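You operate a simulated robot arm through the tools that you are given. There is no shell and no other tool. Be economical: measure what you need, move in short steps, check, and stop when the job is done.

The job below is to be done with a simulated two-armed robot. You get a single attempt, and the scene is never put back.

## Task
Brush the jeans clean, box them and close the carton; hold the stand to draw the red brush out.
Fine: the jeans lie on the folding board; hold the stand again while the brush goes back in. What is to be rubbed or washed off counts as gone when no trace of it is left.

Only the result counts: the job must be done as asked and must still hold three seconds after the hand-in. Knocking over, shifting, dropping, spilling or breaking anything else fails it.

## Robot
Two 7-joint arms with two-finger parallel grippers on one trunk, on a base that drives. Base frame: it is fixed to the floor where the robot stands at the start and does not move with it; the origin is under the middle of the robot, x ahead of it, y to its left, z up. Units: mm, rad, N and s.
The left shoulder is at the start at [70, 134, 1230], the right one opposite. With the tool pointing down near the work surface each hand reaches from about 100 to 640 mm from the robot's upright axis, wherever it stands, measured 20 degrees to its own side. Places, roughly: brush stand [500, 200, 900]; carton [1200, 200, 900]; lane side flap [1200, 0, 1000]; red lint brush (5x2x20 cm) [500, 200, 1000]; wall side flap [1200, 400, 1000]. Payload 1.57 kg a hand.
The tool frame of a hand sits at the grasp point between the pads (the TCP): z along the fingers, y along the line on which they close. The tips reach 30 mm beyond it. Largest opening 80 mm; finger width 17, thickness 12; the body of the gripper, 40 by 82 mm, starts 80 mm behind the TCP.
Orientation is that of the tool frame in the base frame, as a unit quaternion [x, y, z, w]. With the fingers straight down and closing along the base's y, the tool's x points along the base's -x, its y along +y and its z along -z.

## Interface
- The arms move only by the tool arm_command. It takes "left_deltas", "right_deltas" or both (then of equal length, played together; a hand with none holds still); each is a list of rows, each an object of numbers (a shift or turn left out is 0, a gripper value left out holds the last): "dx", "dy", "dz": the shift along the tool's x, y, z in mm; "ax", "ay", "az": the turn, a rotation vector about the tool's x, y, z in rad; "grip": the opening, from 0 (shut) to 1 (fully open). In form: [{"dx": .., "dy": .., "dz": .., "ax": .., "ay": .., "az": .., "grip": ..}, ...]. A call has 1 to 8 rows; each row is the pose to reach, as a shift and turn from the pose commanded when the call began, along the tool's axes at that moment. A row lasts 0.2 s, in which the tool goes at most 50 mm and 0.15 rad; a call with a longer step from one row to the next is refused whole, and so is a gripper value outside its range. Where a pose cannot be reached the arm comes as near as it can. A force on the tool above 90 N (or 10 N above the force at the start of the call, whichever is more), or a blocked arm, ends the call early, and 0.2 s more pass. Each finger travels about 153 mm/s and halts on what it meets, pressing with about 24 N; the grip force reading is that of the motor and also rises with nothing between the fingers. The clock runs only during rows and for 0.2 s after the last one: add rows that repeat a pose to give the fingers time. It gives the time, the measured TCP pose, the force on the tool (base axes), the opening and the grip force at its end, in the units of the frame above (readings bear some noise), with the torque about the TCP (base axes, N m) and any sound that the robot's microphone picked up.
- Cameras (640 x 400 px; columns grow to the right, rows downward): "scene" is now at [114.7, 21.2, 1431.2]; the picture's right is [0.22, -0.97, 0.00], its down [-0.85, -0.20, -0.49] and it looks along [0.48, 0.11, -0.87] (base axes); focal length 251 px, centre (320, 200). "left" rides on the left gripper at [72, 7, -122] in its tool frame; the picture's right is [-0.09, 1.00, 0.00], its down [-0.84, -0.08, -0.54] and it looks along [-0.54, -0.05, 0.84] (tool axes); focal length 238 px, centre (320, 200). "right" rides on the right gripper at [72, -7, -122] in its tool frame; the picture's right is [0.09, 1.00, 0.00], its down [-0.84, 0.08, -0.54] and it looks along [-0.54, 0.05, 0.84] (tool axes); focal length 238 px, centre (320, 200). There is no depth. A picture from a camera that has moved, and an enlarged one, comes with that camera's place and axes in the base frame and with its lens. The place of the scene camera against the robot may be out by one fixed shift of up to 18 mm in any direction.
- grab_frame(camera): a new picture of that camera. The clock stands still meanwhile.
- slide_trunk(by): slides the trunk up (or, below 0, down) by that many mm; the arms and the scene camera ride with it, the base frame stays. It gives what a move gives, with no picture.
- steer(legs): drives the robot by 1 to 6 legs, each [ahead, left, turn to the left] in mm, mm and rad, along the robot's own axes; the way and the turn of a leg run together, so that a leg with both is an arc; at most 1500 mm and 3.142 rad a leg. The arms and the cameras ride along, it lands a little off, and it stops where it bumps. It gives what a move gives.
- aim_head(pan, tilt): turns the head with the scene camera to pan (to the left, within 1.501 rad either way) and tilt (down, from -0.506 to 1.204), counted from straight ahead of the robot. It gives what a move gives.
- zoom(camera, box): a new picture of the part [left, top, right, bottom] of that camera's present view, enlarged. The clock stands still meanwhile.
- hand_in(): hands the job in; it is judged then, once.

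Go step by step. Nothing tells you exact positions but the pictures and the camera data: compare them with the known pose of the tool, close in by small moves and look again before you grip or let go. The budget is 120 turns and 100 pictures, counting those below and the enlarged ones. Unless the task says otherwise, let go and move clear before handing in, and close with one line.

The tools are called by a JSON object that holds its "name" and its "arguments". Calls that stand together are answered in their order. arm_command: Moves the arms, as the interface text tells. Its arguments: {"type":"object","properties":{"left_deltas":{"type":"array","items":{"type":"object","properties":{"dx":{"type":"number"},"dy":{"type":"number"},"dz":{"type":"number"},"ax":{"type":"number"},"ay":{"type":"number"},"az":{"type":"number"},"grip":{"type":"number"}}}},"right_deltas":{"type":"array","items":{"type":"object","properties":{"dx":{"type":"number"},"dy":{"type":"number"},"dz":{"type":"number"},"ax":{"type":"number"},"ay":{"type":"number"},"az":{"type":"number"},"grip":{"type":"number"}}}}},"required":[]} The other tools are called the same way: slide_trunk (by) slides the trunk up or down; steer (legs) drives the base; aim_head (pan, tilt) turns the head that bears the scene camera; grab_frame (camera) takes a picture; zoom (camera, box) takes an enlarged picture of a part of a camera's view; hand_in () hands the job in.

At the start:

```text
time_s: 0.0
left_position: [113.3, 259.5, 485.3]
left_tool_rot: [0.107, 0.993, 0.003, 0.046]
left_ft_force: [-0.6, 0.3, 0.1]
left_torque: [0.01, 0.01, -0.02]
left_opening: 80.4
left_grip_force: 0.1
right_position: [387.3, -24.5, 1138.6]
right_tool_rot: [0.0, 1.0, 0.0, 0.0]
right_ft_force: [-0.1, -0.4, -0.4]
right_torque: [0.03, -0.03, 0.01]
right_opening: 79.9
right_grip_force: 0.1
trunk travel left (down, up): [-804.0, 136.0]
robot x, y, heading: [-1.2, 0.8, -0.002]
head pan, tilt: [0.227, 1.054]
```

scene: 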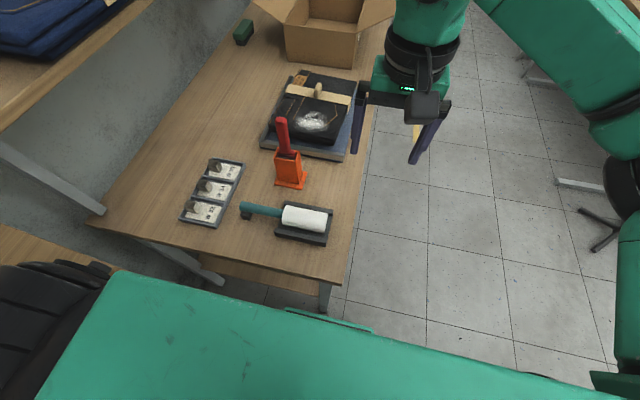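
right: 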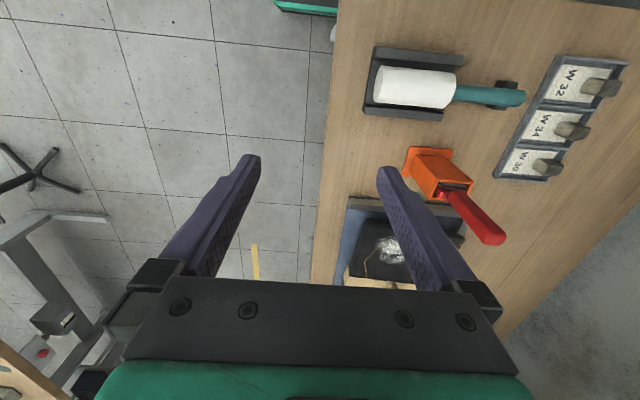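
left: 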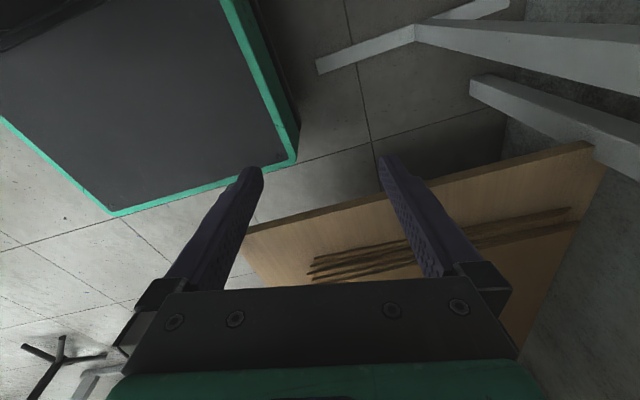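

I see a table running ahead along x, with the orange brush stand, a folding board with the dark jeans with lint, and the carton farther on. I'll look closer first.

{"name": "zoom", "arguments": {"camera": "scene", "box": [170, 60, 390, 260]}}

{"name": "aim_head", "arguments": {"pan": 0.2, "tilt": 0.55}}

{"name": "grab_frame", "arguments": {"camera": "scene"}}

```text
2.00 times, centred on (280, 160) of scene
camera zoom: at [114.7, 21.2, 1431.2], right [0.22, -0.97, 0.0], down [-0.85, -0.2, -0.49], along [0.48, 0.11, -0.87], focal length 502 px, centre (400, 280)
```

zoom: 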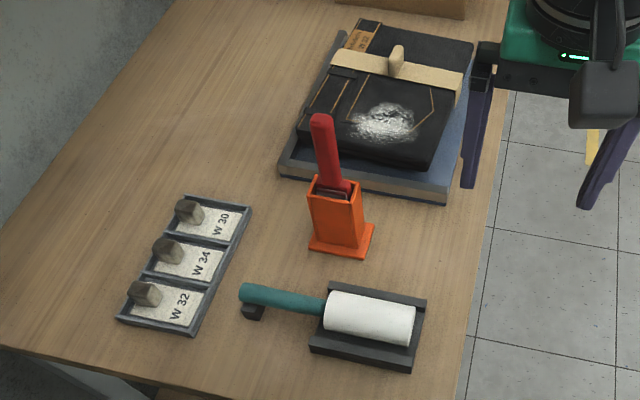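

```text
time_s: 0.9
left_position: [114.2, 259.2, 486.8]
left_tool_rot: [0.108, 0.993, 0.003, 0.046]
left_ft_force: [0.3, 0.3, -0.6]
left_torque: [0.02, 0.0, -0.06]
left_opening: 79.9
left_grip_force: 0.1
right_position: [387.1, -22.6, 1139.1]
right_tool_rot: [0.0, 1.0, 0.0, 0.0]
right_ft_force: [0.2, 0.2, 0.0]
right_torque: [0.03, -0.01, 0.0]
right_opening: 80.1
right_grip_force: 0.1
trunk travel left (down, up): [-804.0, 136.0]
robot x, y, heading: [-1.7, 0.4, -0.001]
head pan, tilt: [0.201, 0.55]
```

```text
95 pictures are left
camera scene: at [138.1, 24.3, 1471.2], right [0.2, -0.98, 0.0], down [-0.51, -0.1, -0.85], along [0.84, 0.17, -0.52], focal length 251 px, centre (320, 200)
```

scene: 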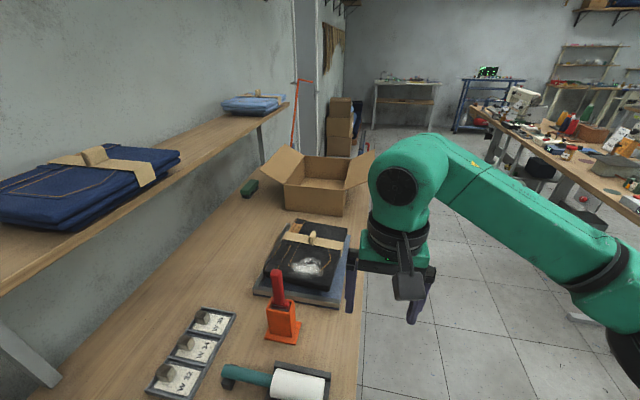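

The stand is near (480, 180), the jeans and board near (750, 100), the carton at about (1200, 200), and the table top at z of about 830. The left hand is below table height in front of the table's end, so I raise it first.

{"name": "arm_command", "arguments": {"left_deltas": [{"dz": -48, "dx": -4}, {"dz": -96, "dx": -8}, {"dz": -144, "dx": -12}, {"dz": -192, "dx": -16}, {"dz": -240, "dx": -20}, {"dz": -288, "dx": -24}, {"dz": -336, "dx": -28}, {"dz": -384, "dx": -32}]}}

{"name": "arm_command", "arguments": {"left_deltas": [{"dz": -48, "dx": -4}, {"dz": -96, "dx": -8}, {"dz": -144, "dx": -12}, {"dz": -192, "dx": -16}, {"dz": -240, "dx": -20}, {"dz": -275, "dx": -24}]}}

{"name": "aim_head", "arguments": {"pan": -0.6, "tilt": 0.9}}

{"name": "grab_frame", "arguments": {"camera": "scene"}}

```text
time_s: 2.7
left_position: [121.6, 272.9, 806.4]
left_tool_rot: [0.175, 0.984, 0.027, 0.038]
left_ft_force: [0.6, -0.2, 0.4]
left_torque: [0.0, 0.01, -0.02]
left_opening: 80.2
left_grip_force: 0.1
left hand out of reach, approached as far as the arm can: row 7, 8
right_position: [388.1, -21.8, 1139.9]
right_tool_rot: [0.0, 1.0, -0.001, -0.001]
right_ft_force: [-0.1, 0.3, -0.1]
right_torque: [-0.03, -0.03, 0.0]
right_opening: 79.9
right_grip_force: 0.1
trunk travel left (down, up): [-804.0, 136.0]
robot x, y, heading: [-1.0, -1.9, -0.006]
head pan, tilt: [0.201, 0.55]
stopped in row 8 (left hand): the arm was blocked; the commanded pose is now the measured one
```

```text
time_s: 3.2
left_position: [136.1, 293.8, 814.2]
left_tool_rot: [0.241, 0.969, 0.058, 0.023]
left_ft_force: [0.8, 0.3, 0.1]
left_torque: [-0.01, 0.0, -0.01]
left_opening: 80.0
left_grip_force: 0.0
left hand out of reach, approached as far as the arm can: row 1, 2
right_position: [388.5, -23.2, 1137.3]
right_tool_rot: [0.0, 1.0, -0.001, 0.001]
right_ft_force: [0.1, 0.0, 0.5]
right_torque: [-0.02, -0.02, -0.01]
right_opening: 80.0
right_grip_force: 0.1
trunk travel left (down, up): [-804.0, 136.0]
robot x, y, heading: [-0.2, 2.8, -0.002]
head pan, tilt: [0.201, 0.55]
stopped in row 2 (left hand): the arm was blocked; the commanded pose is now the measured one
```

```text
time_s: 4.3
left_position: [135.7, 291.5, 815.2]
left_tool_rot: [0.241, 0.969, 0.057, 0.023]
left_ft_force: [-0.3, -0.2, -0.2]
left_torque: [-0.02, -0.03, -0.01]
left_opening: 80.0
left_grip_force: 0.1
right_position: [389.7, -24.9, 1139.1]
right_tool_rot: [0.001, 1.0, 0.001, 0.0]
right_ft_force: [0.5, -0.6, 0.0]
right_torque: [-0.02, 0.02, 0.0]
right_opening: 79.9
right_grip_force: 0.0
trunk travel left (down, up): [-804.0, 136.0]
robot x, y, heading: [-2.3, 3.1, -0.003]
head pan, tilt: [-0.6, 0.901]
```

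```text
94 pictures are left
camera scene: at [112.5, -36.3, 1442.0], right [-0.56, -0.83, 0.0], down [-0.65, 0.44, -0.62], along [0.51, -0.35, -0.78], focal length 251 px, centre (320, 200)
```

scene: 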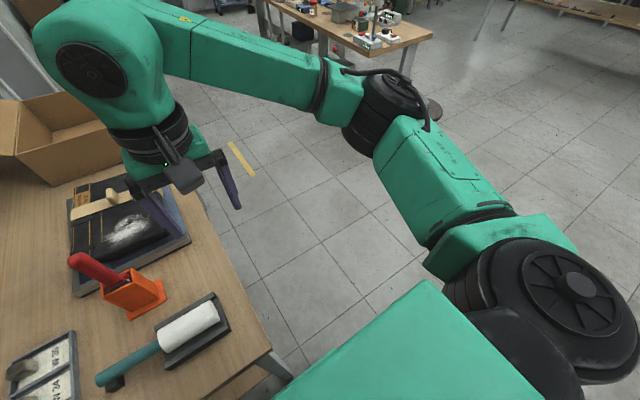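

The left arm folds up against its own shoulder, so it needs free room ahead. I'll drive back a bit and sideways into the clear lane, then reach out and up.

{"name": "steer", "arguments": {"legs": [[-120, 0, 0], [0, -600, 0]]}}

{"name": "arm_command", "arguments": {"left_deltas": [{"dx": -35, "dy": 0, "dz": -20}, {"dx": -70, "dz": -40}, {"dx": -105, "dz": -60}, {"dx": -140, "dz": -90}, {"dx": -175, "dz": -125}, {"dx": -200, "dz": -160}, {"dx": -220, "dz": -200}, {"dx": -230, "dz": -240}]}}

```text
time_s: 8.6
left_position: [14.1, -312.2, 815.4]
left_tool_rot: [0.242, 0.968, 0.058, 0.024]
left_ft_force: [-0.4, -1.1, 0.1]
left_torque: [0.01, 0.01, 0.0]
left_opening: 80.3
left_grip_force: 0.0
right_position: [268.5, -629.1, 1138.5]
right_tool_rot: [0.001, 1.0, -0.001, 0.0]
right_ft_force: [0.0, 0.1, 0.0]
right_torque: [-0.03, 0.0, 0.03]
right_opening: 79.8
right_grip_force: 0.2
trunk travel left (down, up): [-804.0, 136.0]
robot x, y, heading: [-121.8, -603.4, -0.002]
head pan, tilt: [-0.6, 0.901]
```

```text
time_s: 9.0
left_position: [50.6, -299.8, 836.4]
left_tool_rot: [0.313, 0.944, 0.106, 0.002]
left_ft_force: [-0.2, -0.5, 1.1]
left_torque: [0.0, 0.01, 0.0]
left_opening: 80.1
left_grip_force: 0.1
left hand out of reach, approached as far as the arm can: row 1, 2
right_position: [270.4, -629.9, 1137.3]
right_tool_rot: [0.002, 1.0, -0.001, -0.001]
right_ft_force: [0.7, 0.4, 0.0]
right_torque: [-0.03, 0.03, 0.01]
right_opening: 80.3
right_grip_force: 0.1
trunk travel left (down, up): [-804.0, 136.0]
robot x, y, heading: [-121.2, -604.3, -0.008]
head pan, tilt: [-0.6, 0.901]
stopped in row 2 (left hand): the arm was blocked; the commanded pose is now the measured one
```

The arm gets stuck near its folded limit, so I'll move purely ahead first to open up the elbow.

{"name": "arm_command", "arguments": {"left_deltas": [{"dx": -32, "dy": 24, "dz": 3}, {"dx": -64, "dy": 47, "dz": 6}, {"dx": -96, "dy": 71, "dz": 8}, {"dx": -128, "dy": 94, "dz": 11}, {"dx": -160, "dy": 118, "dz": 14}, {"dx": -201, "dy": 135, "dz": 17}]}}

```text
time_s: 10.4
left_position: [293.4, -311.6, 837.0]
left_tool_rot: [0.313, 0.944, 0.105, 0.003]
left_ft_force: [0.6, -1.0, -0.1]
left_torque: [0.02, 0.02, 0.04]
left_opening: 79.9
left_grip_force: 0.1
right_position: [271.0, -630.7, 1137.9]
right_tool_rot: [0.001, 1.0, 0.001, -0.001]
right_ft_force: [0.3, -0.5, 0.4]
right_torque: [-0.03, 0.0, 0.0]
right_opening: 80.0
right_grip_force: 0.0
trunk travel left (down, up): [-804.0, 136.0]
robot x, y, heading: [-121.8, -611.0, -0.0]
head pan, tilt: [-0.6, 0.901]
```

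That worked. Now up 300 mm while straightening the hand to point straight down.

{"name": "arm_command", "arguments": {"left_deltas": [{"dx": 2.4, "dy": 7.5, "dz": -37, "ax": 0.027, "az": -0.08}, {"dx": 4.8, "dy": 15, "dz": -73, "ax": 0.054, "az": -0.16}, {"dx": 7, "dy": 22, "dz": -110, "ax": 0.081, "az": -0.239}, {"dx": 9.5, "dy": 30, "dz": -146, "ax": 0.108, "az": -0.319}, {"dx": 12, "dy": 37, "dz": -183, "ax": 0.135, "az": -0.399}, {"dx": 14, "dy": 45, "dz": -220, "ax": 0.162, "az": -0.478}, {"dx": 17, "dy": 52, "dz": -256, "ax": 0.189, "az": -0.558}, {"dx": 19, "dy": 60, "dz": -293, "ax": 0.216, "az": -0.638}]}}

{"name": "aim_head", "arguments": {"pan": 0, "tilt": 0.5}}

{"name": "grab_frame", "arguments": {"camera": "scene"}}

```text
time_s: 12.2
left_position: [320.4, -257.6, 1117.1]
left_tool_rot: [0.018, 1.0, 0.004, 0.002]
left_ft_force: [0.4, 0.6, 0.1]
left_torque: [0.02, 0.0, 0.03]
left_opening: 79.9
left_grip_force: 0.0
left hand out of reach, approached as far as the arm can: row 4, 5, 6, 7, 8
right_position: [269.4, -630.7, 1137.6]
right_tool_rot: [0.001, 1.0, 0.0, 0.0]
right_ft_force: [0.5, 0.3, 0.6]
right_torque: [0.03, 0.0, 0.0]
right_opening: 80.1
right_grip_force: 0.1
trunk travel left (down, up): [-804.0, 136.0]
robot x, y, heading: [-119.0, -605.6, -0.003]
head pan, tilt: [-0.6, 0.901]
```

```text
time_s: 13.2
left_position: [321.4, -256.7, 1117.0]
left_tool_rot: [0.018, 1.0, 0.004, 0.003]
left_ft_force: [0.3, 0.7, 0.7]
left_torque: [0.01, -0.01, -0.03]
left_opening: 79.9
left_grip_force: 0.0
right_position: [267.4, -630.1, 1139.8]
right_tool_rot: [0.001, 1.0, 0.0, -0.001]
right_ft_force: [0.2, -0.1, -0.5]
right_torque: [0.03, -0.03, 0.01]
right_opening: 79.9
right_grip_force: 0.1
trunk travel left (down, up): [-804.0, 136.0]
robot x, y, heading: [-119.1, -603.8, -0.003]
head pan, tilt: [0.0, 0.499]
```

```text
93 pictures are left
camera scene: at [21.2, -599.3, 1475.8], right [0.0, -1.0, 0.0], down [-0.48, 0.0, -0.88], along [0.88, 0.0, -0.48], focal length 251 px, centre (320, 200)
```

scene: 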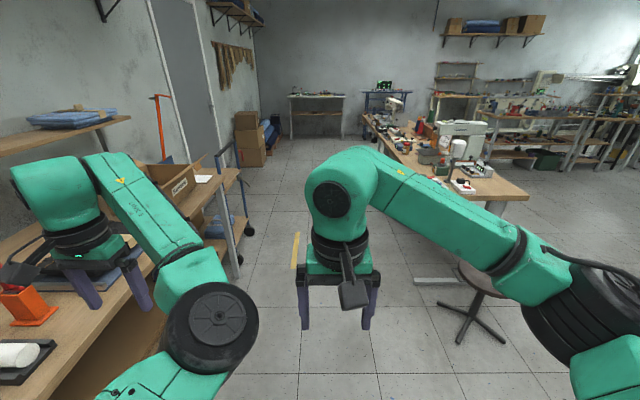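

The lane is clear. I'll drive up it to about x=640 and turn to face the table from the lane side, then approach it.

{"name": "steer", "arguments": {"legs": [[740, 0, 0], [0, 0, 1.571], [320, 0, 0]]}}

{"name": "aim_head", "arguments": {"pan": 0.1, "tilt": 0.85}}

{"name": "grab_frame", "arguments": {"camera": "scene"}}

```text
time_s: 22.9
left_position: [212.1, 122.8, 1117.8]
left_tool_rot: [0.714, -0.7, -0.005, 0.0]
left_ft_force: [0.3, 0.0, 1.2]
left_torque: [-0.02, 0.0, 0.01]
left_opening: 80.2
left_grip_force: 0.1
right_position: [586.8, 90.1, 1138.9]
right_tool_rot: [0.726, -0.688, -0.001, -0.001]
right_ft_force: [-0.4, -0.3, -0.4]
right_torque: [0.02, -0.03, 0.01]
right_opening: 80.2
right_grip_force: 0.0
trunk travel left (down, up): [-804.0, 136.0]
robot x, y, heading: [578.3, -298.4, 1.629]
head pan, tilt: [0.0, 0.499]
```

```text
time_s: 23.7
left_position: [211.6, 125.3, 1117.4]
left_tool_rot: [0.715, -0.699, -0.004, 0.001]
left_ft_force: [-0.5, 0.3, 0.2]
left_torque: [-0.07, -0.01, 0.05]
left_opening: 80.0
left_grip_force: 0.0
right_position: [586.7, 93.2, 1138.2]
right_tool_rot: [0.726, -0.688, 0.0, 0.0]
right_ft_force: [0.0, 0.3, -0.1]
right_torque: [-0.04, 0.02, 0.01]
right_opening: 79.9
right_grip_force: 0.0
trunk travel left (down, up): [-804.0, 136.0]
robot x, y, heading: [581.1, -298.1, 1.625]
head pan, tilt: [0.099, 0.85]
```

```text
92 pictures are left
camera scene: at [569.0, -162.9, 1445.9], right [0.99, 0.15, 0.0], down [0.11, -0.74, -0.66], along [-0.1, 0.65, -0.75], focal length 251 px, centre (320, 200)
```

scene: 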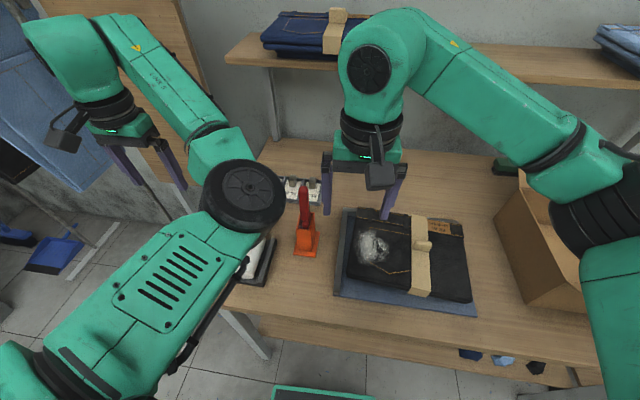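

Now I can see the stand, jeans and carton from the lane. I'll zoom in on the stand and jeans.

{"name": "zoom", "arguments": {"camera": "scene", "box": [260, 160, 380, 280]}}

{"name": "zoom", "arguments": {"camera": "scene", "box": [330, 190, 490, 330]}}

{"name": "grab_frame", "arguments": {"camera": "right"}}

```text
3.33 times, centred on (320, 220) of scene
camera zoom: at [569.0, -162.9, 1445.9], right [0.99, 0.15, 0.0], down [0.11, -0.74, -0.66], along [-0.1, 0.65, -0.75], focal length 838 px, centre (320, 133)
```

zoom: 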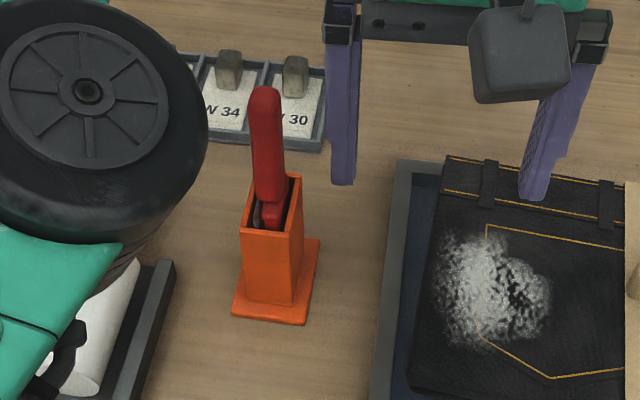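

```text
2.86 times, centred on (410, 260) of scene
camera zoom: at [569.0, -162.9, 1445.9], right [0.99, 0.15, 0.0], down [0.11, -0.74, -0.66], along [-0.1, 0.65, -0.75], focal length 718 px, centre (63, 29)
```

zoom: 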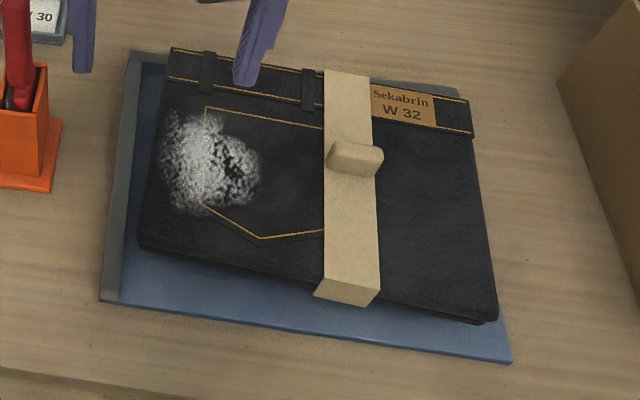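

```text
89 pictures are left
camera right: at [598.2, 21.7, 1260.3], right [-0.99, -0.15, 0.0], down [-0.12, 0.83, 0.54], along [-0.08, 0.54, -0.84], focal length 238 px, centre (320, 200)
```

right: 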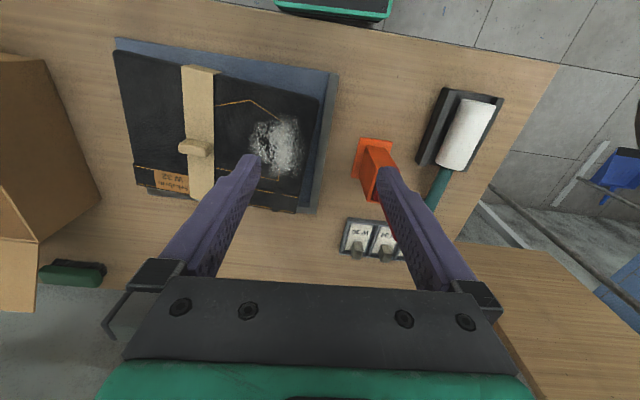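

Stand near (474, 185). The brush's wide side seems to run along y, with its pad face towards -x. I'll bring the left hand in front of the stand for a wrist view.

{"name": "arm_command", "arguments": {"left_deltas": [{"dx": 40, "dy": -28}, {"dx": 70, "dy": -65}, {"dx": 95, "dy": -105}, {"dx": 105, "dy": -150}, {"dx": 105, "dy": -195}, {"dx": 105, "dy": -235}, {"dx": 105, "dy": -262}]}}

{"name": "grab_frame", "arguments": {"camera": "left"}}

{"name": "grab_frame", "arguments": {"camera": "scene"}}

```text
time_s: 25.3
left_position: [188.4, 49.1, 1119.9]
left_tool_rot: [0.714, -0.7, -0.005, 0.001]
left_ft_force: [-0.6, 0.4, 0.0]
left_torque: [0.02, 0.01, 0.01]
left_opening: 80.1
left_grip_force: 0.0
left hand out of reach, approached as far as the arm can: row 1, 2, 3, 4, 5, 6, 7
right_position: [586.9, 91.0, 1139.0]
right_tool_rot: [0.726, -0.688, 0.001, 0.001]
right_ft_force: [-1.3, 0.1, -0.7]
right_torque: [0.0, -0.05, 0.01]
right_opening: 79.9
right_grip_force: 0.0
trunk travel left (down, up): [-804.0, 136.0]
robot x, y, heading: [582.3, -298.7, 1.624]
head pan, tilt: [0.099, 0.85]
```

```text
88 pictures are left
camera left: at [184.1, -23.8, 1241.5], right [-1.0, 0.07, 0.01], down [0.06, 0.84, 0.55], along [0.03, 0.54, -0.84], focal length 238 px, centre (320, 200)
```

left: 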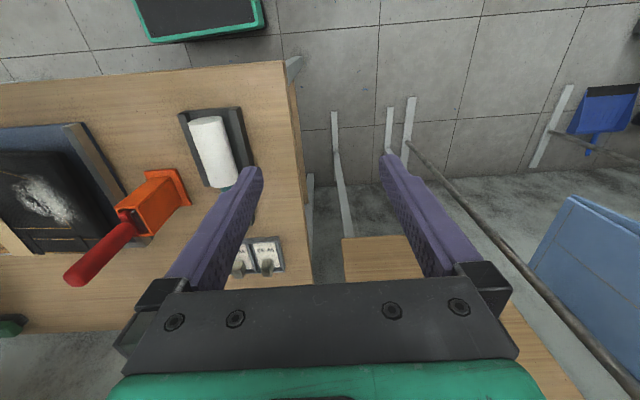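

```text
87 pictures are left
camera scene: at [568.9, -164.3, 1445.9], right [0.99, 0.15, 0.0], down [0.11, -0.74, -0.66], along [-0.1, 0.65, -0.75], focal length 251 px, centre (320, 200)
```

scene: 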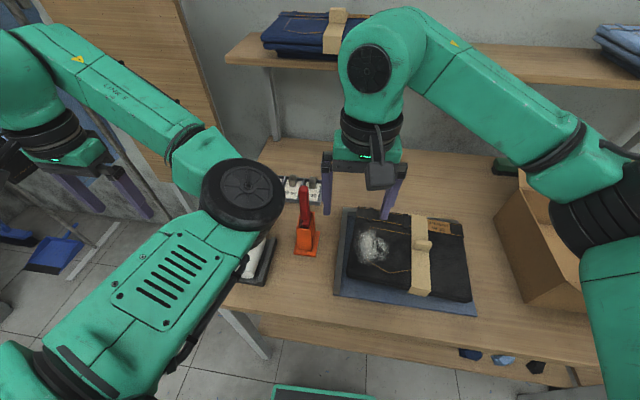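

The left hand can't come inward at this height because its elbow is crowded. Raising the trunk puts the hands lower relative to the shoulders, so I'll do that and then lower the left hand a bit in free air.

{"name": "slide_trunk", "arguments": {"by": 130}}

{"name": "arm_command", "arguments": {"left_deltas": [{"dz": 30}, {"dz": 60}, {"dz": 90}, {"dz": 120}]}}

```text
time_s: 26.9
left_position: [189.1, 48.4, 1250.0]
left_tool_rot: [0.715, -0.699, -0.004, 0.001]
left_ft_force: [-0.7, 0.0, 0.7]
left_torque: [0.01, 0.04, 0.02]
left_opening: 80.2
left_grip_force: 0.0
right_position: [586.4, 92.1, 1268.4]
right_tool_rot: [0.726, -0.687, 0.0, 0.0]
right_ft_force: [0.3, -0.9, -0.6]
right_torque: [0.01, -0.01, -0.02]
right_opening: 79.9
right_grip_force: 0.0
trunk travel left (down, up): [-934.0, 6.0]
robot x, y, heading: [583.9, -297.3, 1.625]
head pan, tilt: [0.099, 0.85]
```

```text
time_s: 27.9
left_position: [183.3, 47.9, 1129.4]
left_tool_rot: [0.715, -0.699, -0.005, 0.001]
left_ft_force: [-0.1, -0.2, -0.6]
left_torque: [0.02, -0.02, 0.02]
left_opening: 79.8
left_grip_force: 0.0
right_position: [586.9, 91.8, 1270.3]
right_tool_rot: [0.726, -0.688, 0.0, 0.0]
right_ft_force: [0.3, -0.1, 0.5]
right_torque: [-0.02, -0.01, 0.0]
right_opening: 80.1
right_grip_force: 0.2
trunk travel left (down, up): [-934.0, 6.0]
robot x, y, heading: [580.4, -294.8, 1.626]
head pan, tilt: [0.099, 0.85]
```

Good, it follows now. I'll move inward at this height toward x≈450.

{"name": "arm_command", "arguments": {"left_deltas": [{"dy": -40, "dx": 5}, {"dy": -80, "dx": 10}, {"dy": -120, "dx": 15}, {"dy": -160, "dx": 20}, {"dy": -200, "dx": 25}, {"dy": -240, "dx": 30}, {"dy": -270, "dx": 30}]}}

{"name": "grab_frame", "arguments": {"camera": "left"}}

```text
time_s: 29.0
left_position: [238.6, 99.9, 1099.7]
left_tool_rot: [0.731, -0.674, -0.11, -0.003]
left_ft_force: [-1.0, -0.8, 0.5]
left_torque: [-0.01, 0.01, -0.03]
left_opening: 80.0
left_grip_force: 0.0
left hand out of reach, approached as far as the arm can: row 1, 2, 3, 4, 5
right_position: [588.3, 92.0, 1269.2]
right_tool_rot: [0.726, -0.687, -0.001, -0.001]
right_ft_force: [0.2, -0.6, -0.8]
right_torque: [-0.01, 0.01, 0.0]
right_opening: 80.0
right_grip_force: 0.1
trunk travel left (down, up): [-934.0, 6.0]
robot x, y, heading: [582.2, -297.2, 1.623]
head pan, tilt: [0.099, 0.85]
stopped in row 5 (left hand): the arm was blocked; the commanded pose is now the measured one
```

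```text
86 pictures are left
camera left: at [255.3, 10.2, 1207.6], right [-0.99, 0.0, 0.16], down [0.1, 0.75, 0.66], along [-0.12, 0.66, -0.74], focal length 238 px, centre (320, 200)
```

left: 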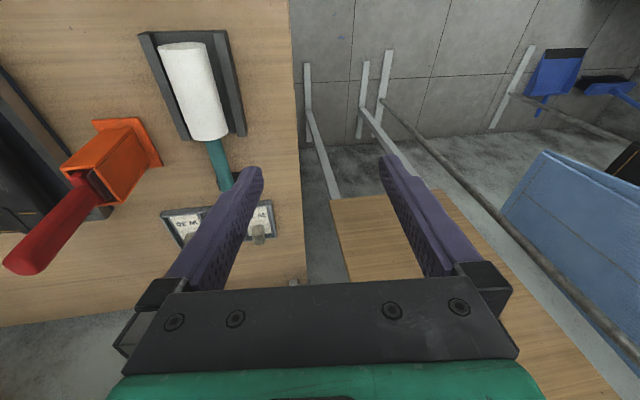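

Still a joint limit. I'll look at the left arm to understand its elbow posture.

{"name": "aim_head", "arguments": {"pan": 0.7, "tilt": 0.75}}

{"name": "grab_frame", "arguments": {"camera": "scene"}}

```text
time_s: 30.0
left_position: [238.3, 101.4, 1099.0]
left_tool_rot: [0.73, -0.674, -0.109, -0.004]
left_ft_force: [-0.5, -0.6, 0.1]
left_torque: [0.0, 0.01, 0.02]
left_opening: 80.1
left_grip_force: 0.0
right_position: [586.0, 91.1, 1267.2]
right_tool_rot: [0.726, -0.688, 0.0, 0.0]
right_ft_force: [-0.2, 0.5, 0.1]
right_torque: [0.0, 0.02, 0.0]
right_opening: 80.2
right_grip_force: 0.0
trunk travel left (down, up): [-934.0, 6.0]
robot x, y, heading: [582.2, -300.3, 1.625]
head pan, tilt: [0.7, 0.75]
```

```text
85 pictures are left
camera scene: at [524.0, -180.3, 1583.9], right [0.73, 0.68, 0.0], down [0.47, -0.5, -0.73], along [-0.5, 0.53, -0.68], focal length 251 px, centre (320, 200)
```

scene: 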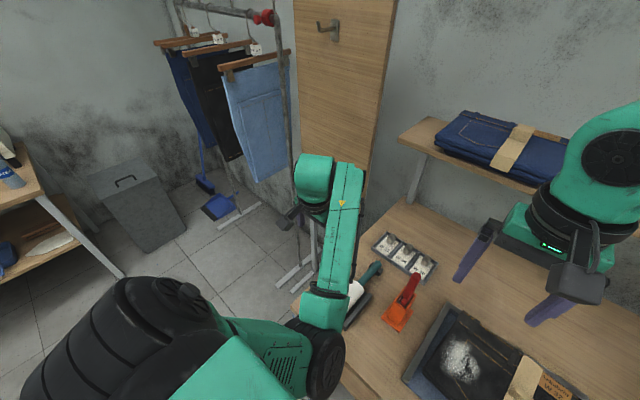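

The left elbow is tucked inside. I'll back away into the lane, drop the left hand low, bring it inward there to swing the elbow outward, then raise it again.

{"name": "steer", "arguments": {"legs": [[-420, 0, 0]]}}

{"name": "arm_command", "arguments": {"left_deltas": [{"dz": 48, "dy": -5, "ax": 0.018, "ay": 0.02}, {"dz": 96, "dy": -10, "ax": 0.037, "ay": 0.041}, {"dz": 144, "dy": -15, "ax": 0.055, "ay": 0.061}, {"dz": 192, "dy": -20, "ax": 0.073, "ay": 0.082}, {"dz": 240, "dy": -25, "ax": 0.092, "ay": 0.1}, {"dz": 288, "dy": -30, "ax": 0.11, "ay": 0.12}, {"dz": 336, "dy": -35, "ax": 0.13, "ay": 0.143}, {"dz": 384, "dy": -40, "ax": 0.147, "ay": 0.164, "az": 0.025}]}}

```text
time_s: 32.6
left_position: [257.7, -311.3, 1097.7]
left_tool_rot: [0.732, -0.672, -0.108, -0.003]
left_ft_force: [0.1, -0.1, 0.3]
left_torque: [-0.01, 0.01, 0.01]
left_opening: 80.1
left_grip_force: 0.0
right_position: [609.4, -318.6, 1268.3]
right_tool_rot: [0.729, -0.685, 0.0, 0.001]
right_ft_force: [-0.7, 0.5, 0.2]
right_torque: [-0.02, 0.01, 0.02]
right_opening: 80.0
right_grip_force: 0.0
trunk travel left (down, up): [-934.0, 6.0]
robot x, y, heading: [610.4, -707.7, 1.632]
head pan, tilt: [0.7, 0.75]
```

```text
time_s: 34.4
left_position: [256.2, -295.7, 765.2]
left_tool_rot: [0.734, -0.679, -0.011, -0.005]
left_ft_force: [-0.2, -0.2, 0.2]
left_torque: [0.02, -0.01, 0.0]
left_opening: 79.9
left_grip_force: 0.0
left hand out of reach, approached as far as the arm can: row 7, 8
right_position: [608.7, -322.3, 1268.3]
right_tool_rot: [0.729, -0.685, -0.001, -0.001]
right_ft_force: [0.7, 0.6, 0.0]
right_torque: [0.02, -0.01, -0.02]
right_opening: 79.9
right_grip_force: 0.0
trunk travel left (down, up): [-934.0, 6.0]
robot x, y, heading: [607.8, -706.4, 1.634]
head pan, tilt: [0.7, 0.75]
```

Now inward at this low height.

{"name": "arm_command", "arguments": {"left_deltas": [{"dy": -40}, {"dy": -80, "dx": 10}, {"dy": -120, "dx": 20}, {"dy": -160, "dx": 30}, {"dy": -200, "dx": 40}, {"dy": -240, "dx": 50}, {"dy": -280, "dx": 50}, {"dy": -320, "dx": 50}]}}

{"name": "aim_head", "arguments": {"pan": 0.5, "tilt": 1.0}}

{"name": "grab_frame", "arguments": {"camera": "scene"}}

```text
time_s: 36.0
left_position: [415.2, -339.6, 753.4]
left_tool_rot: [0.738, -0.67, -0.051, 0.063]
left_ft_force: [-0.8, -0.5, 0.2]
left_torque: [-0.02, 0.03, -0.01]
left_opening: 79.7
left_grip_force: 0.1
right_position: [608.7, -319.5, 1268.7]
right_tool_rot: [0.728, -0.685, 0.001, 0.001]
right_ft_force: [0.2, -0.4, 0.0]
right_torque: [0.0, 0.0, -0.03]
right_opening: 79.8
right_grip_force: 0.1
trunk travel left (down, up): [-934.0, 6.0]
robot x, y, heading: [608.0, -707.6, 1.63]
head pan, tilt: [0.7, 0.75]
stopped in row 7 (left hand): the arm was blocked; the commanded pose is now the measured one
```

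```text
time_s: 36.8
left_position: [416.2, -339.9, 752.0]
left_tool_rot: [0.738, -0.67, -0.051, 0.064]
left_ft_force: [-0.5, -0.6, 0.3]
left_torque: [0.0, -0.04, 0.02]
left_opening: 80.0
left_grip_force: 0.0
right_position: [608.1, -320.7, 1268.5]
right_tool_rot: [0.728, -0.685, 0.0, 0.0]
right_ft_force: [-1.0, -0.2, -0.5]
right_torque: [0.0, -0.01, 0.0]
right_opening: 79.9
right_grip_force: 0.1
trunk travel left (down, up): [-934.0, 6.0]
robot x, y, heading: [608.2, -708.7, 1.625]
head pan, tilt: [0.499, 1.0]
```

```text
84 pictures are left
camera scene: at [567.0, -594.0, 1564.8], right [0.85, 0.53, 0.0], down [0.45, -0.71, -0.54], along [-0.29, 0.46, -0.84], focal length 251 px, centre (320, 200)
```

scene: 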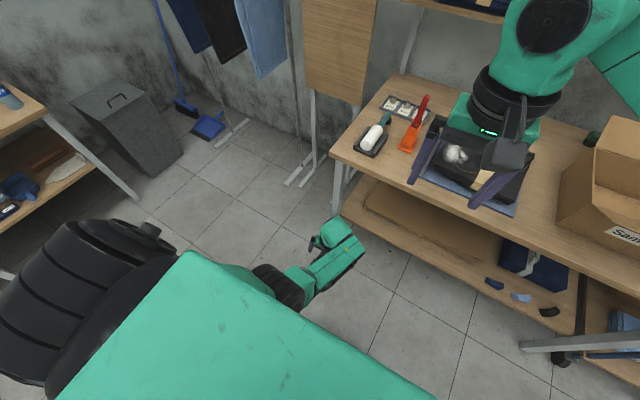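

The inside elbow stays, but the left hand reaches well 170–350 mm to its own left. So I'll place the robot with the stand on that side: the left hand holds it tilted forward, and the right hand takes the brush from the right. I test the tilted left pose here first.

{"name": "arm_command", "arguments": {"left_deltas": [{"dx": -8, "dy": 8, "dz": -20, "ax": 0.021, "ay": -0.089}, {"dx": -16, "dy": 16, "dz": -40, "ax": 0.042, "ay": -0.178}, {"dx": -24, "dy": 24, "dz": -60, "ax": 0.063, "ay": -0.267}, {"dx": -32, "dy": 32, "dz": -80, "ax": 0.084, "ay": -0.356}, {"dx": -40, "dy": 40, "dz": -100, "ax": 0.106, "ay": -0.445}, {"dx": -48, "dy": 48, "dz": -120, "ax": 0.127, "ay": -0.534}, {"dx": -56, "dy": 56, "dz": -140, "ax": 0.148, "ay": -0.622}, {"dx": -60, "dy": 60, "dz": -160, "ax": 0.169, "ay": -0.711, "az": -0.02}]}}

```text
time_s: 38.5
left_position: [378.0, -281.2, 920.4]
left_tool_rot: [0.683, -0.644, -0.25, -0.237]
left_ft_force: [0.1, 0.6, -0.5]
left_torque: [-0.02, -0.01, -0.02]
left_opening: 80.0
left_grip_force: 0.1
right_position: [606.2, -320.7, 1270.2]
right_tool_rot: [0.728, -0.685, 0.0, 0.0]
right_ft_force: [-0.4, 0.3, 0.2]
right_torque: [0.02, 0.01, 0.05]
right_opening: 80.1
right_grip_force: 0.1
trunk travel left (down, up): [-934.0, 6.0]
robot x, y, heading: [610.9, -709.4, 1.628]
head pan, tilt: [0.499, 1.0]
```

Good. Let me check the elbow height and what the left camera sees.

{"name": "aim_head", "arguments": {"pan": 0.35, "tilt": 1.1}}

{"name": "grab_frame", "arguments": {"camera": "scene"}}

{"name": "grab_frame", "arguments": {"camera": "left"}}

```text
time_s: 39.2
left_position: [378.1, -281.7, 919.8]
left_tool_rot: [0.683, -0.645, -0.249, -0.236]
left_ft_force: [-0.5, 0.0, -0.2]
left_torque: [0.0, -0.02, 0.03]
left_opening: 80.0
left_grip_force: 0.0
right_position: [607.9, -320.4, 1269.1]
right_tool_rot: [0.728, -0.686, 0.0, 0.0]
right_ft_force: [0.5, -0.9, 0.0]
right_torque: [-0.02, 0.0, -0.03]
right_opening: 79.9
right_grip_force: 0.1
trunk travel left (down, up): [-934.0, 6.0]
robot x, y, heading: [604.9, -709.5, 1.628]
head pan, tilt: [0.351, 1.1]
```

```text
83 pictures are left
camera scene: at [578.8, -595.6, 1558.2], right [0.92, 0.4, 0.0], down [0.36, -0.82, -0.45], along [-0.18, 0.42, -0.89], focal length 251 px, centre (320, 200)
```

scene: 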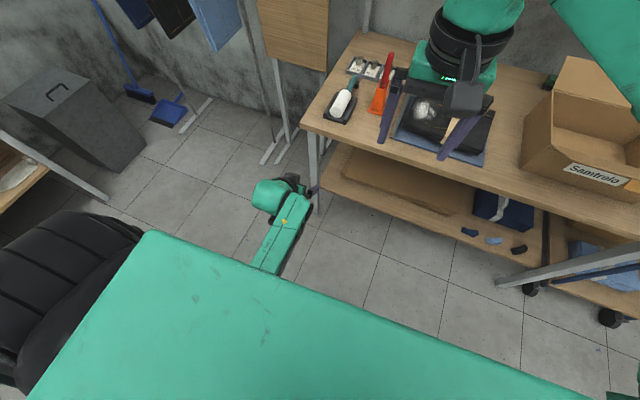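

```text
82 pictures are left
camera left: at [379.1, -415.1, 966.4], right [-1.0, 0.01, 0.06], down [0.06, 0.29, 0.95], along [0.0, 0.96, -0.29], focal length 238 px, centre (320, 200)
```

left: 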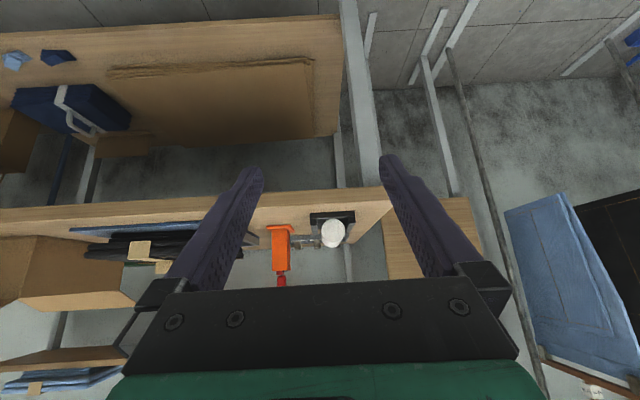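

The table top seems to be near z 850, the stand about 100 mm tall at (476, ~175), and the brush top near 1060. I'll raise the left hand a little, square up, and drive in with the stand at my left front.

{"name": "arm_command", "arguments": {"left_deltas": [{"dx": -26, "dz": -30}, {"dx": -52, "dz": -61}, {"dx": -60, "dz": -71}]}}

{"name": "steer", "arguments": {"legs": [[0, 0, -0.057], [0, -90, 0], [350, 0, 0]]}}

{"name": "aim_head", "arguments": {"pan": 0.3, "tilt": 1.0}}

{"name": "grab_frame", "arguments": {"camera": "scene"}}

{"name": "grab_frame", "arguments": {"camera": "left"}}

```text
time_s: 40.0
left_position: [378.5, -283.0, 1011.4]
left_tool_rot: [0.683, -0.645, -0.248, -0.237]
left_ft_force: [-0.2, -0.3, 1.2]
left_torque: [-0.02, 0.0, -0.01]
left_opening: 80.0
left_grip_force: 0.1
right_position: [608.5, -318.8, 1268.7]
right_tool_rot: [0.728, -0.685, 0.0, 0.0]
right_ft_force: [0.8, -0.9, -1.5]
right_torque: [0.03, 0.0, -0.01]
right_opening: 79.9
right_grip_force: 0.0
trunk travel left (down, up): [-934.0, 6.0]
robot x, y, heading: [607.2, -707.5, 1.629]
head pan, tilt: [0.351, 1.1]
```

```text
time_s: 43.4
left_position: [492.1, 68.4, 1012.9]
left_tool_rot: [0.664, -0.663, -0.243, -0.244]
left_ft_force: [0.3, 0.5, 0.3]
left_torque: [0.02, 0.03, 0.01]
left_opening: 79.9
left_grip_force: 0.1
right_position: [718.5, 15.6, 1268.6]
right_tool_rot: [0.709, -0.705, 0.0, 0.0]
right_ft_force: [-0.1, -0.9, 0.8]
right_torque: [0.04, 0.0, 0.02]
right_opening: 80.0
right_grip_force: 0.0
trunk travel left (down, up): [-934.0, 6.0]
robot x, y, heading: [693.4, -368.1, 1.578]
head pan, tilt: [0.351, 1.1]
```

```text
time_s: 44.1
left_position: [491.8, 69.6, 1012.1]
left_tool_rot: [0.664, -0.664, -0.242, -0.244]
left_ft_force: [-0.7, 0.8, -0.6]
left_torque: [0.0, -0.02, 0.03]
left_opening: 79.9
left_grip_force: 0.0
right_position: [720.4, 18.4, 1268.2]
right_tool_rot: [0.709, -0.705, -0.001, 0.0]
right_ft_force: [0.3, -0.5, 0.0]
right_torque: [0.02, 0.01, 0.03]
right_opening: 80.2
right_grip_force: 0.0
trunk travel left (down, up): [-934.0, 6.0]
robot x, y, heading: [695.8, -372.5, 1.576]
head pan, tilt: [0.3, 1.0]
```

```text
81 pictures are left
camera scene: at [675.6, -247.6, 1564.8], right [0.95, 0.3, 0.0], down [0.25, -0.8, -0.54], along [-0.16, 0.52, -0.84], focal length 251 px, centre (320, 200)
```

scene: 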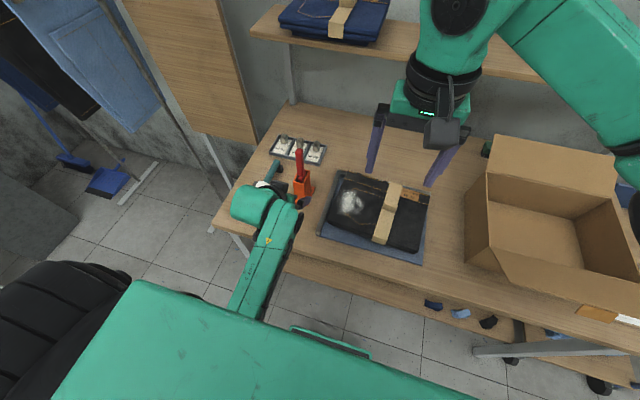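

```text
80 pictures are left
camera left: at [485.6, -63.3, 1057.8], right [-1.0, 0.07, 0.06], down [0.08, 0.29, 0.95], along [0.05, 0.95, -0.29], focal length 238 px, centre (320, 200)
```

left: 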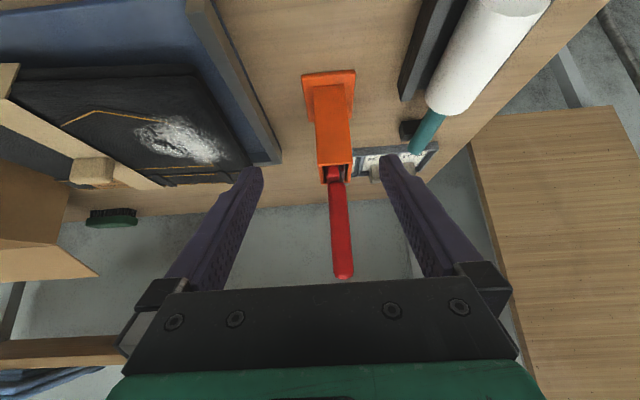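

From the left view, the stand body spans about x 461–498, y 164–214, with its top at z≈952 and the brush handle rising to ≈1063. I'll bring the open left gripper two-thirds of the way in around the stand.

{"name": "arm_command", "arguments": {"left_deltas": [{"dy": 12, "dz": 10}, {"dx": -5, "dy": 12, "dz": 35}, {"dx": -10, "dy": 12, "dz": 65}, {"dx": -14, "dy": 12, "dz": 95}]}}

{"name": "grab_frame", "arguments": {"camera": "left"}}

{"name": "grab_frame", "arguments": {"camera": "scene"}}

```text
time_s: 45.1
left_position: [480.3, 143.8, 945.4]
left_tool_rot: [0.665, -0.663, -0.241, -0.243]
left_ft_force: [-0.4, -0.3, -0.3]
left_torque: [0.02, -0.01, 0.0]
left_opening: 79.7
left_grip_force: 0.0
right_position: [719.9, 19.4, 1268.8]
right_tool_rot: [0.709, -0.705, 0.0, 0.0]
right_ft_force: [0.0, -0.3, 0.9]
right_torque: [-0.01, 0.02, -0.01]
right_opening: 79.8
right_grip_force: 0.0
trunk travel left (down, up): [-934.0, 6.0]
robot x, y, heading: [696.6, -369.3, 1.58]
head pan, tilt: [0.3, 1.0]
```

```text
79 pictures are left
camera left: at [474.0, 10.1, 992.3], right [-1.0, 0.07, 0.06], down [0.07, 0.29, 0.95], along [0.05, 0.95, -0.3], focal length 238 px, centre (320, 200)
```

left: 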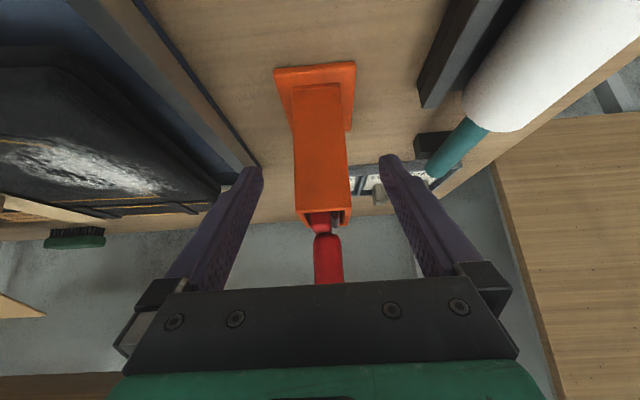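

```text
78 pictures are left
camera scene: at [675.5, -245.5, 1564.7], right [0.95, 0.3, 0.0], down [0.25, -0.8, -0.54], along [-0.16, 0.51, -0.84], focal length 251 px, centre (320, 200)
```

scene: 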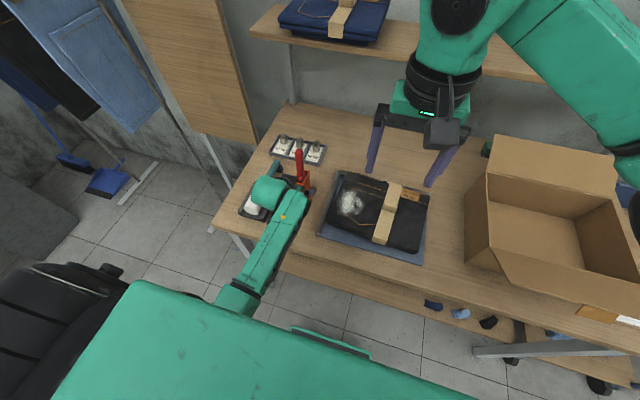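

Well centred between the fingers. I'll go the remaining 45 mm in and close on the stand body.

{"name": "arm_command", "arguments": {"left_deltas": [{"dx": -3, "dz": 22}, {"dx": -6.5, "dz": 45}, {"dx": -6.5, "dz": 45, "grip": 0.6}, {"dx": -6.5, "dz": 45, "grip": 0.3}, {"dx": -6.5, "dz": 45, "grip": 0.3}]}}

{"name": "grab_frame", "arguments": {"camera": "left"}}

```text
time_s: 46.3
left_position: [479.8, 175.5, 915.9]
left_tool_rot: [-0.664, 0.664, 0.242, 0.243]
left_ft_force: [-0.4, -0.2, -0.8]
left_torque: [-0.01, 0.01, 0.0]
left_opening: 35.8
left_grip_force: 24.4
right_position: [719.2, 19.6, 1267.8]
right_tool_rot: [0.709, -0.705, -0.001, 0.0]
right_ft_force: [0.0, 0.8, -0.2]
right_torque: [-0.03, 0.02, 0.01]
right_opening: 79.7
right_grip_force: 0.0
trunk travel left (down, up): [-934.0, 6.0]
robot x, y, heading: [695.8, -372.8, 1.57]
head pan, tilt: [0.3, 1.0]
```

```text
77 pictures are left
camera left: at [472.6, 43.0, 962.4], right [-1.0, 0.07, 0.06], down [0.08, 0.29, 0.95], along [0.05, 0.95, -0.3], focal length 238 px, centre (320, 200)
```

left: 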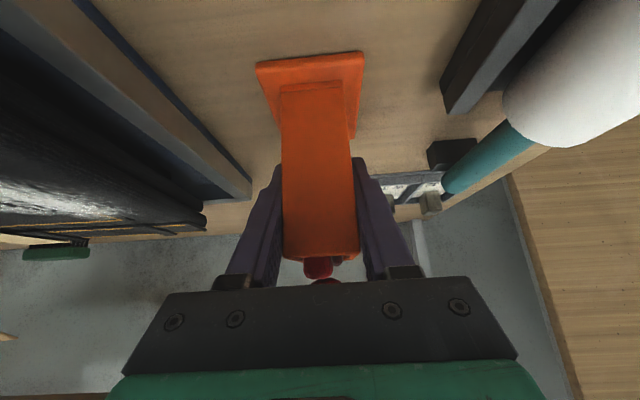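

The stand is held firmly (36 mm). Next I turn the right hand so that it approaches the handle from the right, tilted 45° and closing along y.

{"name": "arm_command", "arguments": {"right_deltas": [{"dx": -12, "dy": 5, "dz": 5, "az": 0.148}, {"dx": -24, "dy": 10, "dz": 10, "az": 0.297}, {"dx": -36, "dy": 15, "dz": 15, "az": 0.446}, {"dx": -48, "dy": 20, "dz": 20, "az": 0.595}, {"dx": -60, "dy": 25, "dz": 25, "az": 0.744}, {"dx": -75, "dy": 30, "dz": 30, "az": 0.892}, {"dx": -90, "dy": 35, "dz": 35, "az": 1.041}, {"dx": -100, "dy": 40, "dz": 40, "az": 1.19}]}}

{"name": "arm_command", "arguments": {"right_deltas": [{"ax": -0.019, "ay": 0.097, "az": 0.045}, {"ax": -0.038, "ay": 0.194, "az": 0.09}, {"ax": -0.056, "ay": 0.291, "az": 0.135}, {"ax": -0.075, "ay": 0.388, "az": 0.18}, {"ax": -0.094, "ay": 0.484, "az": 0.226}, {"ax": -0.113, "ay": 0.581, "az": 0.271}, {"ax": -0.131, "ay": 0.678, "az": 0.316}, {"ax": -0.15, "ay": 0.775, "az": 0.361}]}}

{"name": "grab_frame", "arguments": {"camera": "right"}}

```text
time_s: 48.1
left_position: [478.2, 174.7, 914.5]
left_tool_rot: [-0.664, 0.664, 0.241, 0.244]
left_ft_force: [-1.0, -0.1, 0.6]
left_torque: [0.01, 0.0, -0.02]
left_opening: 35.9
left_grip_force: 24.4
right_position: [677.2, 119.5, 1229.4]
right_tool_rot: [-0.19, 0.982, 0.0, 0.001]
right_ft_force: [-0.5, 0.2, 1.2]
right_torque: [0.01, 0.03, 0.0]
right_opening: 80.1
right_grip_force: 0.0
trunk travel left (down, up): [-934.0, 6.0]
robot x, y, heading: [699.2, -367.7, 1.579]
head pan, tilt: [0.3, 1.0]
```

```text
time_s: 49.9
left_position: [480.5, 174.9, 916.1]
left_tool_rot: [0.665, -0.664, -0.241, -0.242]
left_ft_force: [0.7, -0.9, -1.9]
left_torque: [-0.01, -0.03, -0.03]
left_opening: 35.8
left_grip_force: 24.5
right_position: [678.8, 118.1, 1228.7]
right_tool_rot: [-0.003, 0.924, -0.001, -0.383]
right_ft_force: [0.0, 0.2, 0.1]
right_torque: [0.01, 0.0, -0.01]
right_opening: 80.1
right_grip_force: 0.0
trunk travel left (down, up): [-934.0, 6.0]
robot x, y, heading: [693.0, -371.6, 1.575]
head pan, tilt: [0.3, 1.0]
```

```text
76 pictures are left
camera right: at [716.4, 112.3, 1366.0], right [-0.07, 1.0, 0.07], down [0.97, 0.08, -0.21], along [-0.21, 0.05, -0.98], focal length 238 px, centre (320, 200)
```

right: 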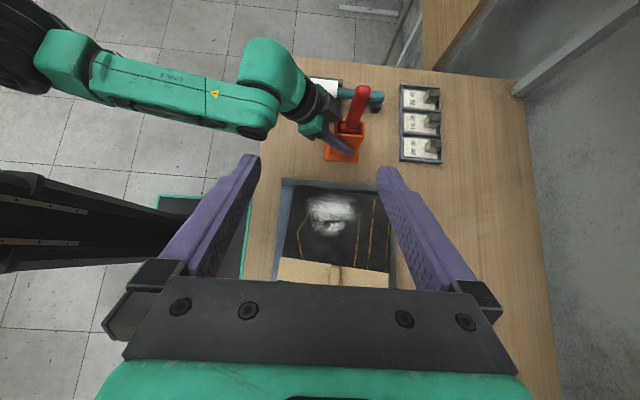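

The view is clear. I'll move to a pre-grasp point about 120 mm from the handle and look.

{"name": "arm_command", "arguments": {"right_deltas": [{"dy": 20, "dz": 40, "dx": -2}, {"dy": 45, "dz": 80, "dx": -4}, {"dy": 71, "dz": 120, "dx": -6}, {"dy": 71, "dz": 150, "dx": -7}]}}

{"name": "grab_frame", "arguments": {"camera": "right"}}

{"name": "zoom", "arguments": {"camera": "scene", "box": [230, 120, 360, 250]}}

```text
time_s: 50.9
left_position: [478.0, 175.3, 915.5]
left_tool_rot: [0.665, -0.663, -0.242, -0.243]
left_ft_force: [-0.2, -0.9, -0.1]
left_torque: [0.05, 0.03, -0.01]
left_opening: 35.8
left_grip_force: 24.1
right_position: [577.7, 188.0, 1116.0]
right_tool_rot: [-0.003, 0.924, -0.001, -0.382]
right_ft_force: [0.6, 0.4, 0.7]
right_torque: [0.0, -0.04, -0.01]
right_opening: 80.1
right_grip_force: 0.0
trunk travel left (down, up): [-934.0, 6.0]
robot x, y, heading: [697.6, -362.8, 1.567]
head pan, tilt: [0.3, 1.0]
```

```text
75 pictures are left
camera right: at [612.7, 181.3, 1253.5], right [-0.07, 1.0, 0.07], down [0.97, 0.08, -0.21], along [-0.21, 0.05, -0.98], focal length 238 px, centre (320, 200)
```

right: 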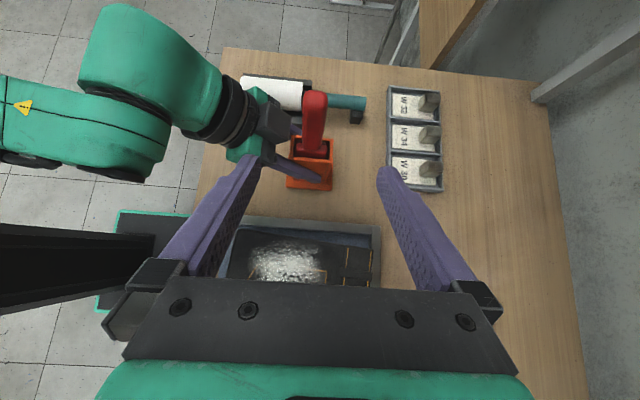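

```text
3.08 times, centred on (295, 185) of scene
camera zoom: at [674.0, -246.6, 1564.7], right [0.95, 0.3, 0.0], down [0.25, -0.8, -0.54], along [-0.16, 0.52, -0.84], focal length 773 px, centre (397, 246)
```

zoom: 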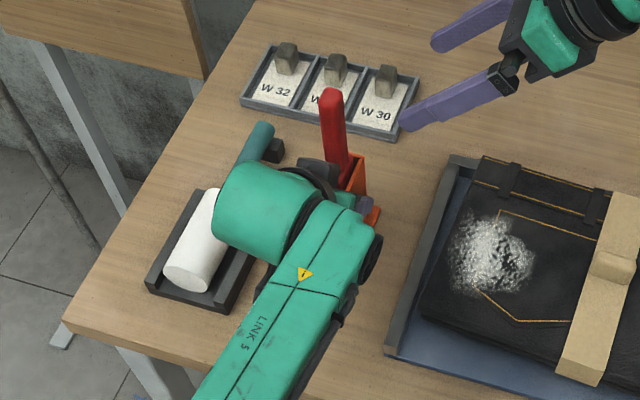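

The handle centre is about (480, 181), roughly 22 mm wide. I narrow the right fingers to clear the left hand and move in to grip at z≈1030.

{"name": "arm_command", "arguments": {"right_deltas": [{"dx": 4, "dy": -7, "dz": 30, "grip": 0.6}, {"dx": 8, "dy": -7, "dz": 60, "grip": 0.6}, {"dx": 8, "dy": -7, "dz": 85, "grip": 0.6}]}}

{"name": "grab_frame", "arguments": {"camera": "right"}}

```text
time_s: 51.7
left_position: [480.3, 175.4, 916.1]
left_tool_rot: [0.665, -0.664, -0.243, -0.242]
left_ft_force: [0.6, 0.2, -0.1]
left_torque: [0.01, -0.01, 0.0]
left_opening: 35.6
left_grip_force: 24.3
right_position: [532.2, 174.6, 1084.4]
right_tool_rot: [-0.003, 0.924, -0.002, -0.383]
right_ft_force: [0.4, 0.3, -0.9]
right_torque: [0.01, -0.01, 0.02]
right_opening: 48.4
right_grip_force: 0.0
right hand out of reach, approached as far as the arm can: row 2, 3
trunk travel left (down, up): [-934.0, 6.0]
robot x, y, heading: [698.7, -368.0, 1.579]
head pan, tilt: [0.3, 1.0]
```

```text
73 pictures are left
camera right: at [568.6, 169.3, 1223.0], right [-0.07, 1.0, 0.07], down [0.97, 0.08, -0.21], along [-0.21, 0.05, -0.98], focal length 238 px, centre (320, 200)
```

right: 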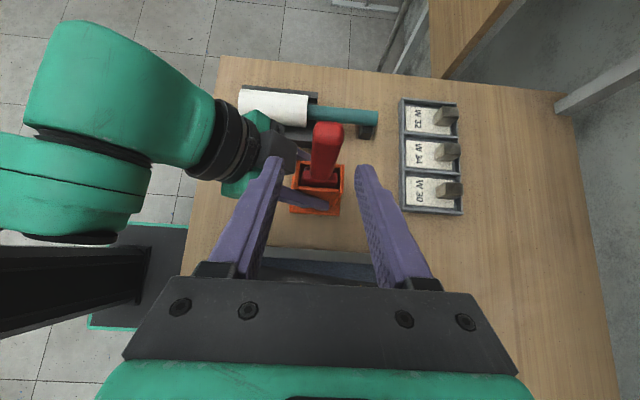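

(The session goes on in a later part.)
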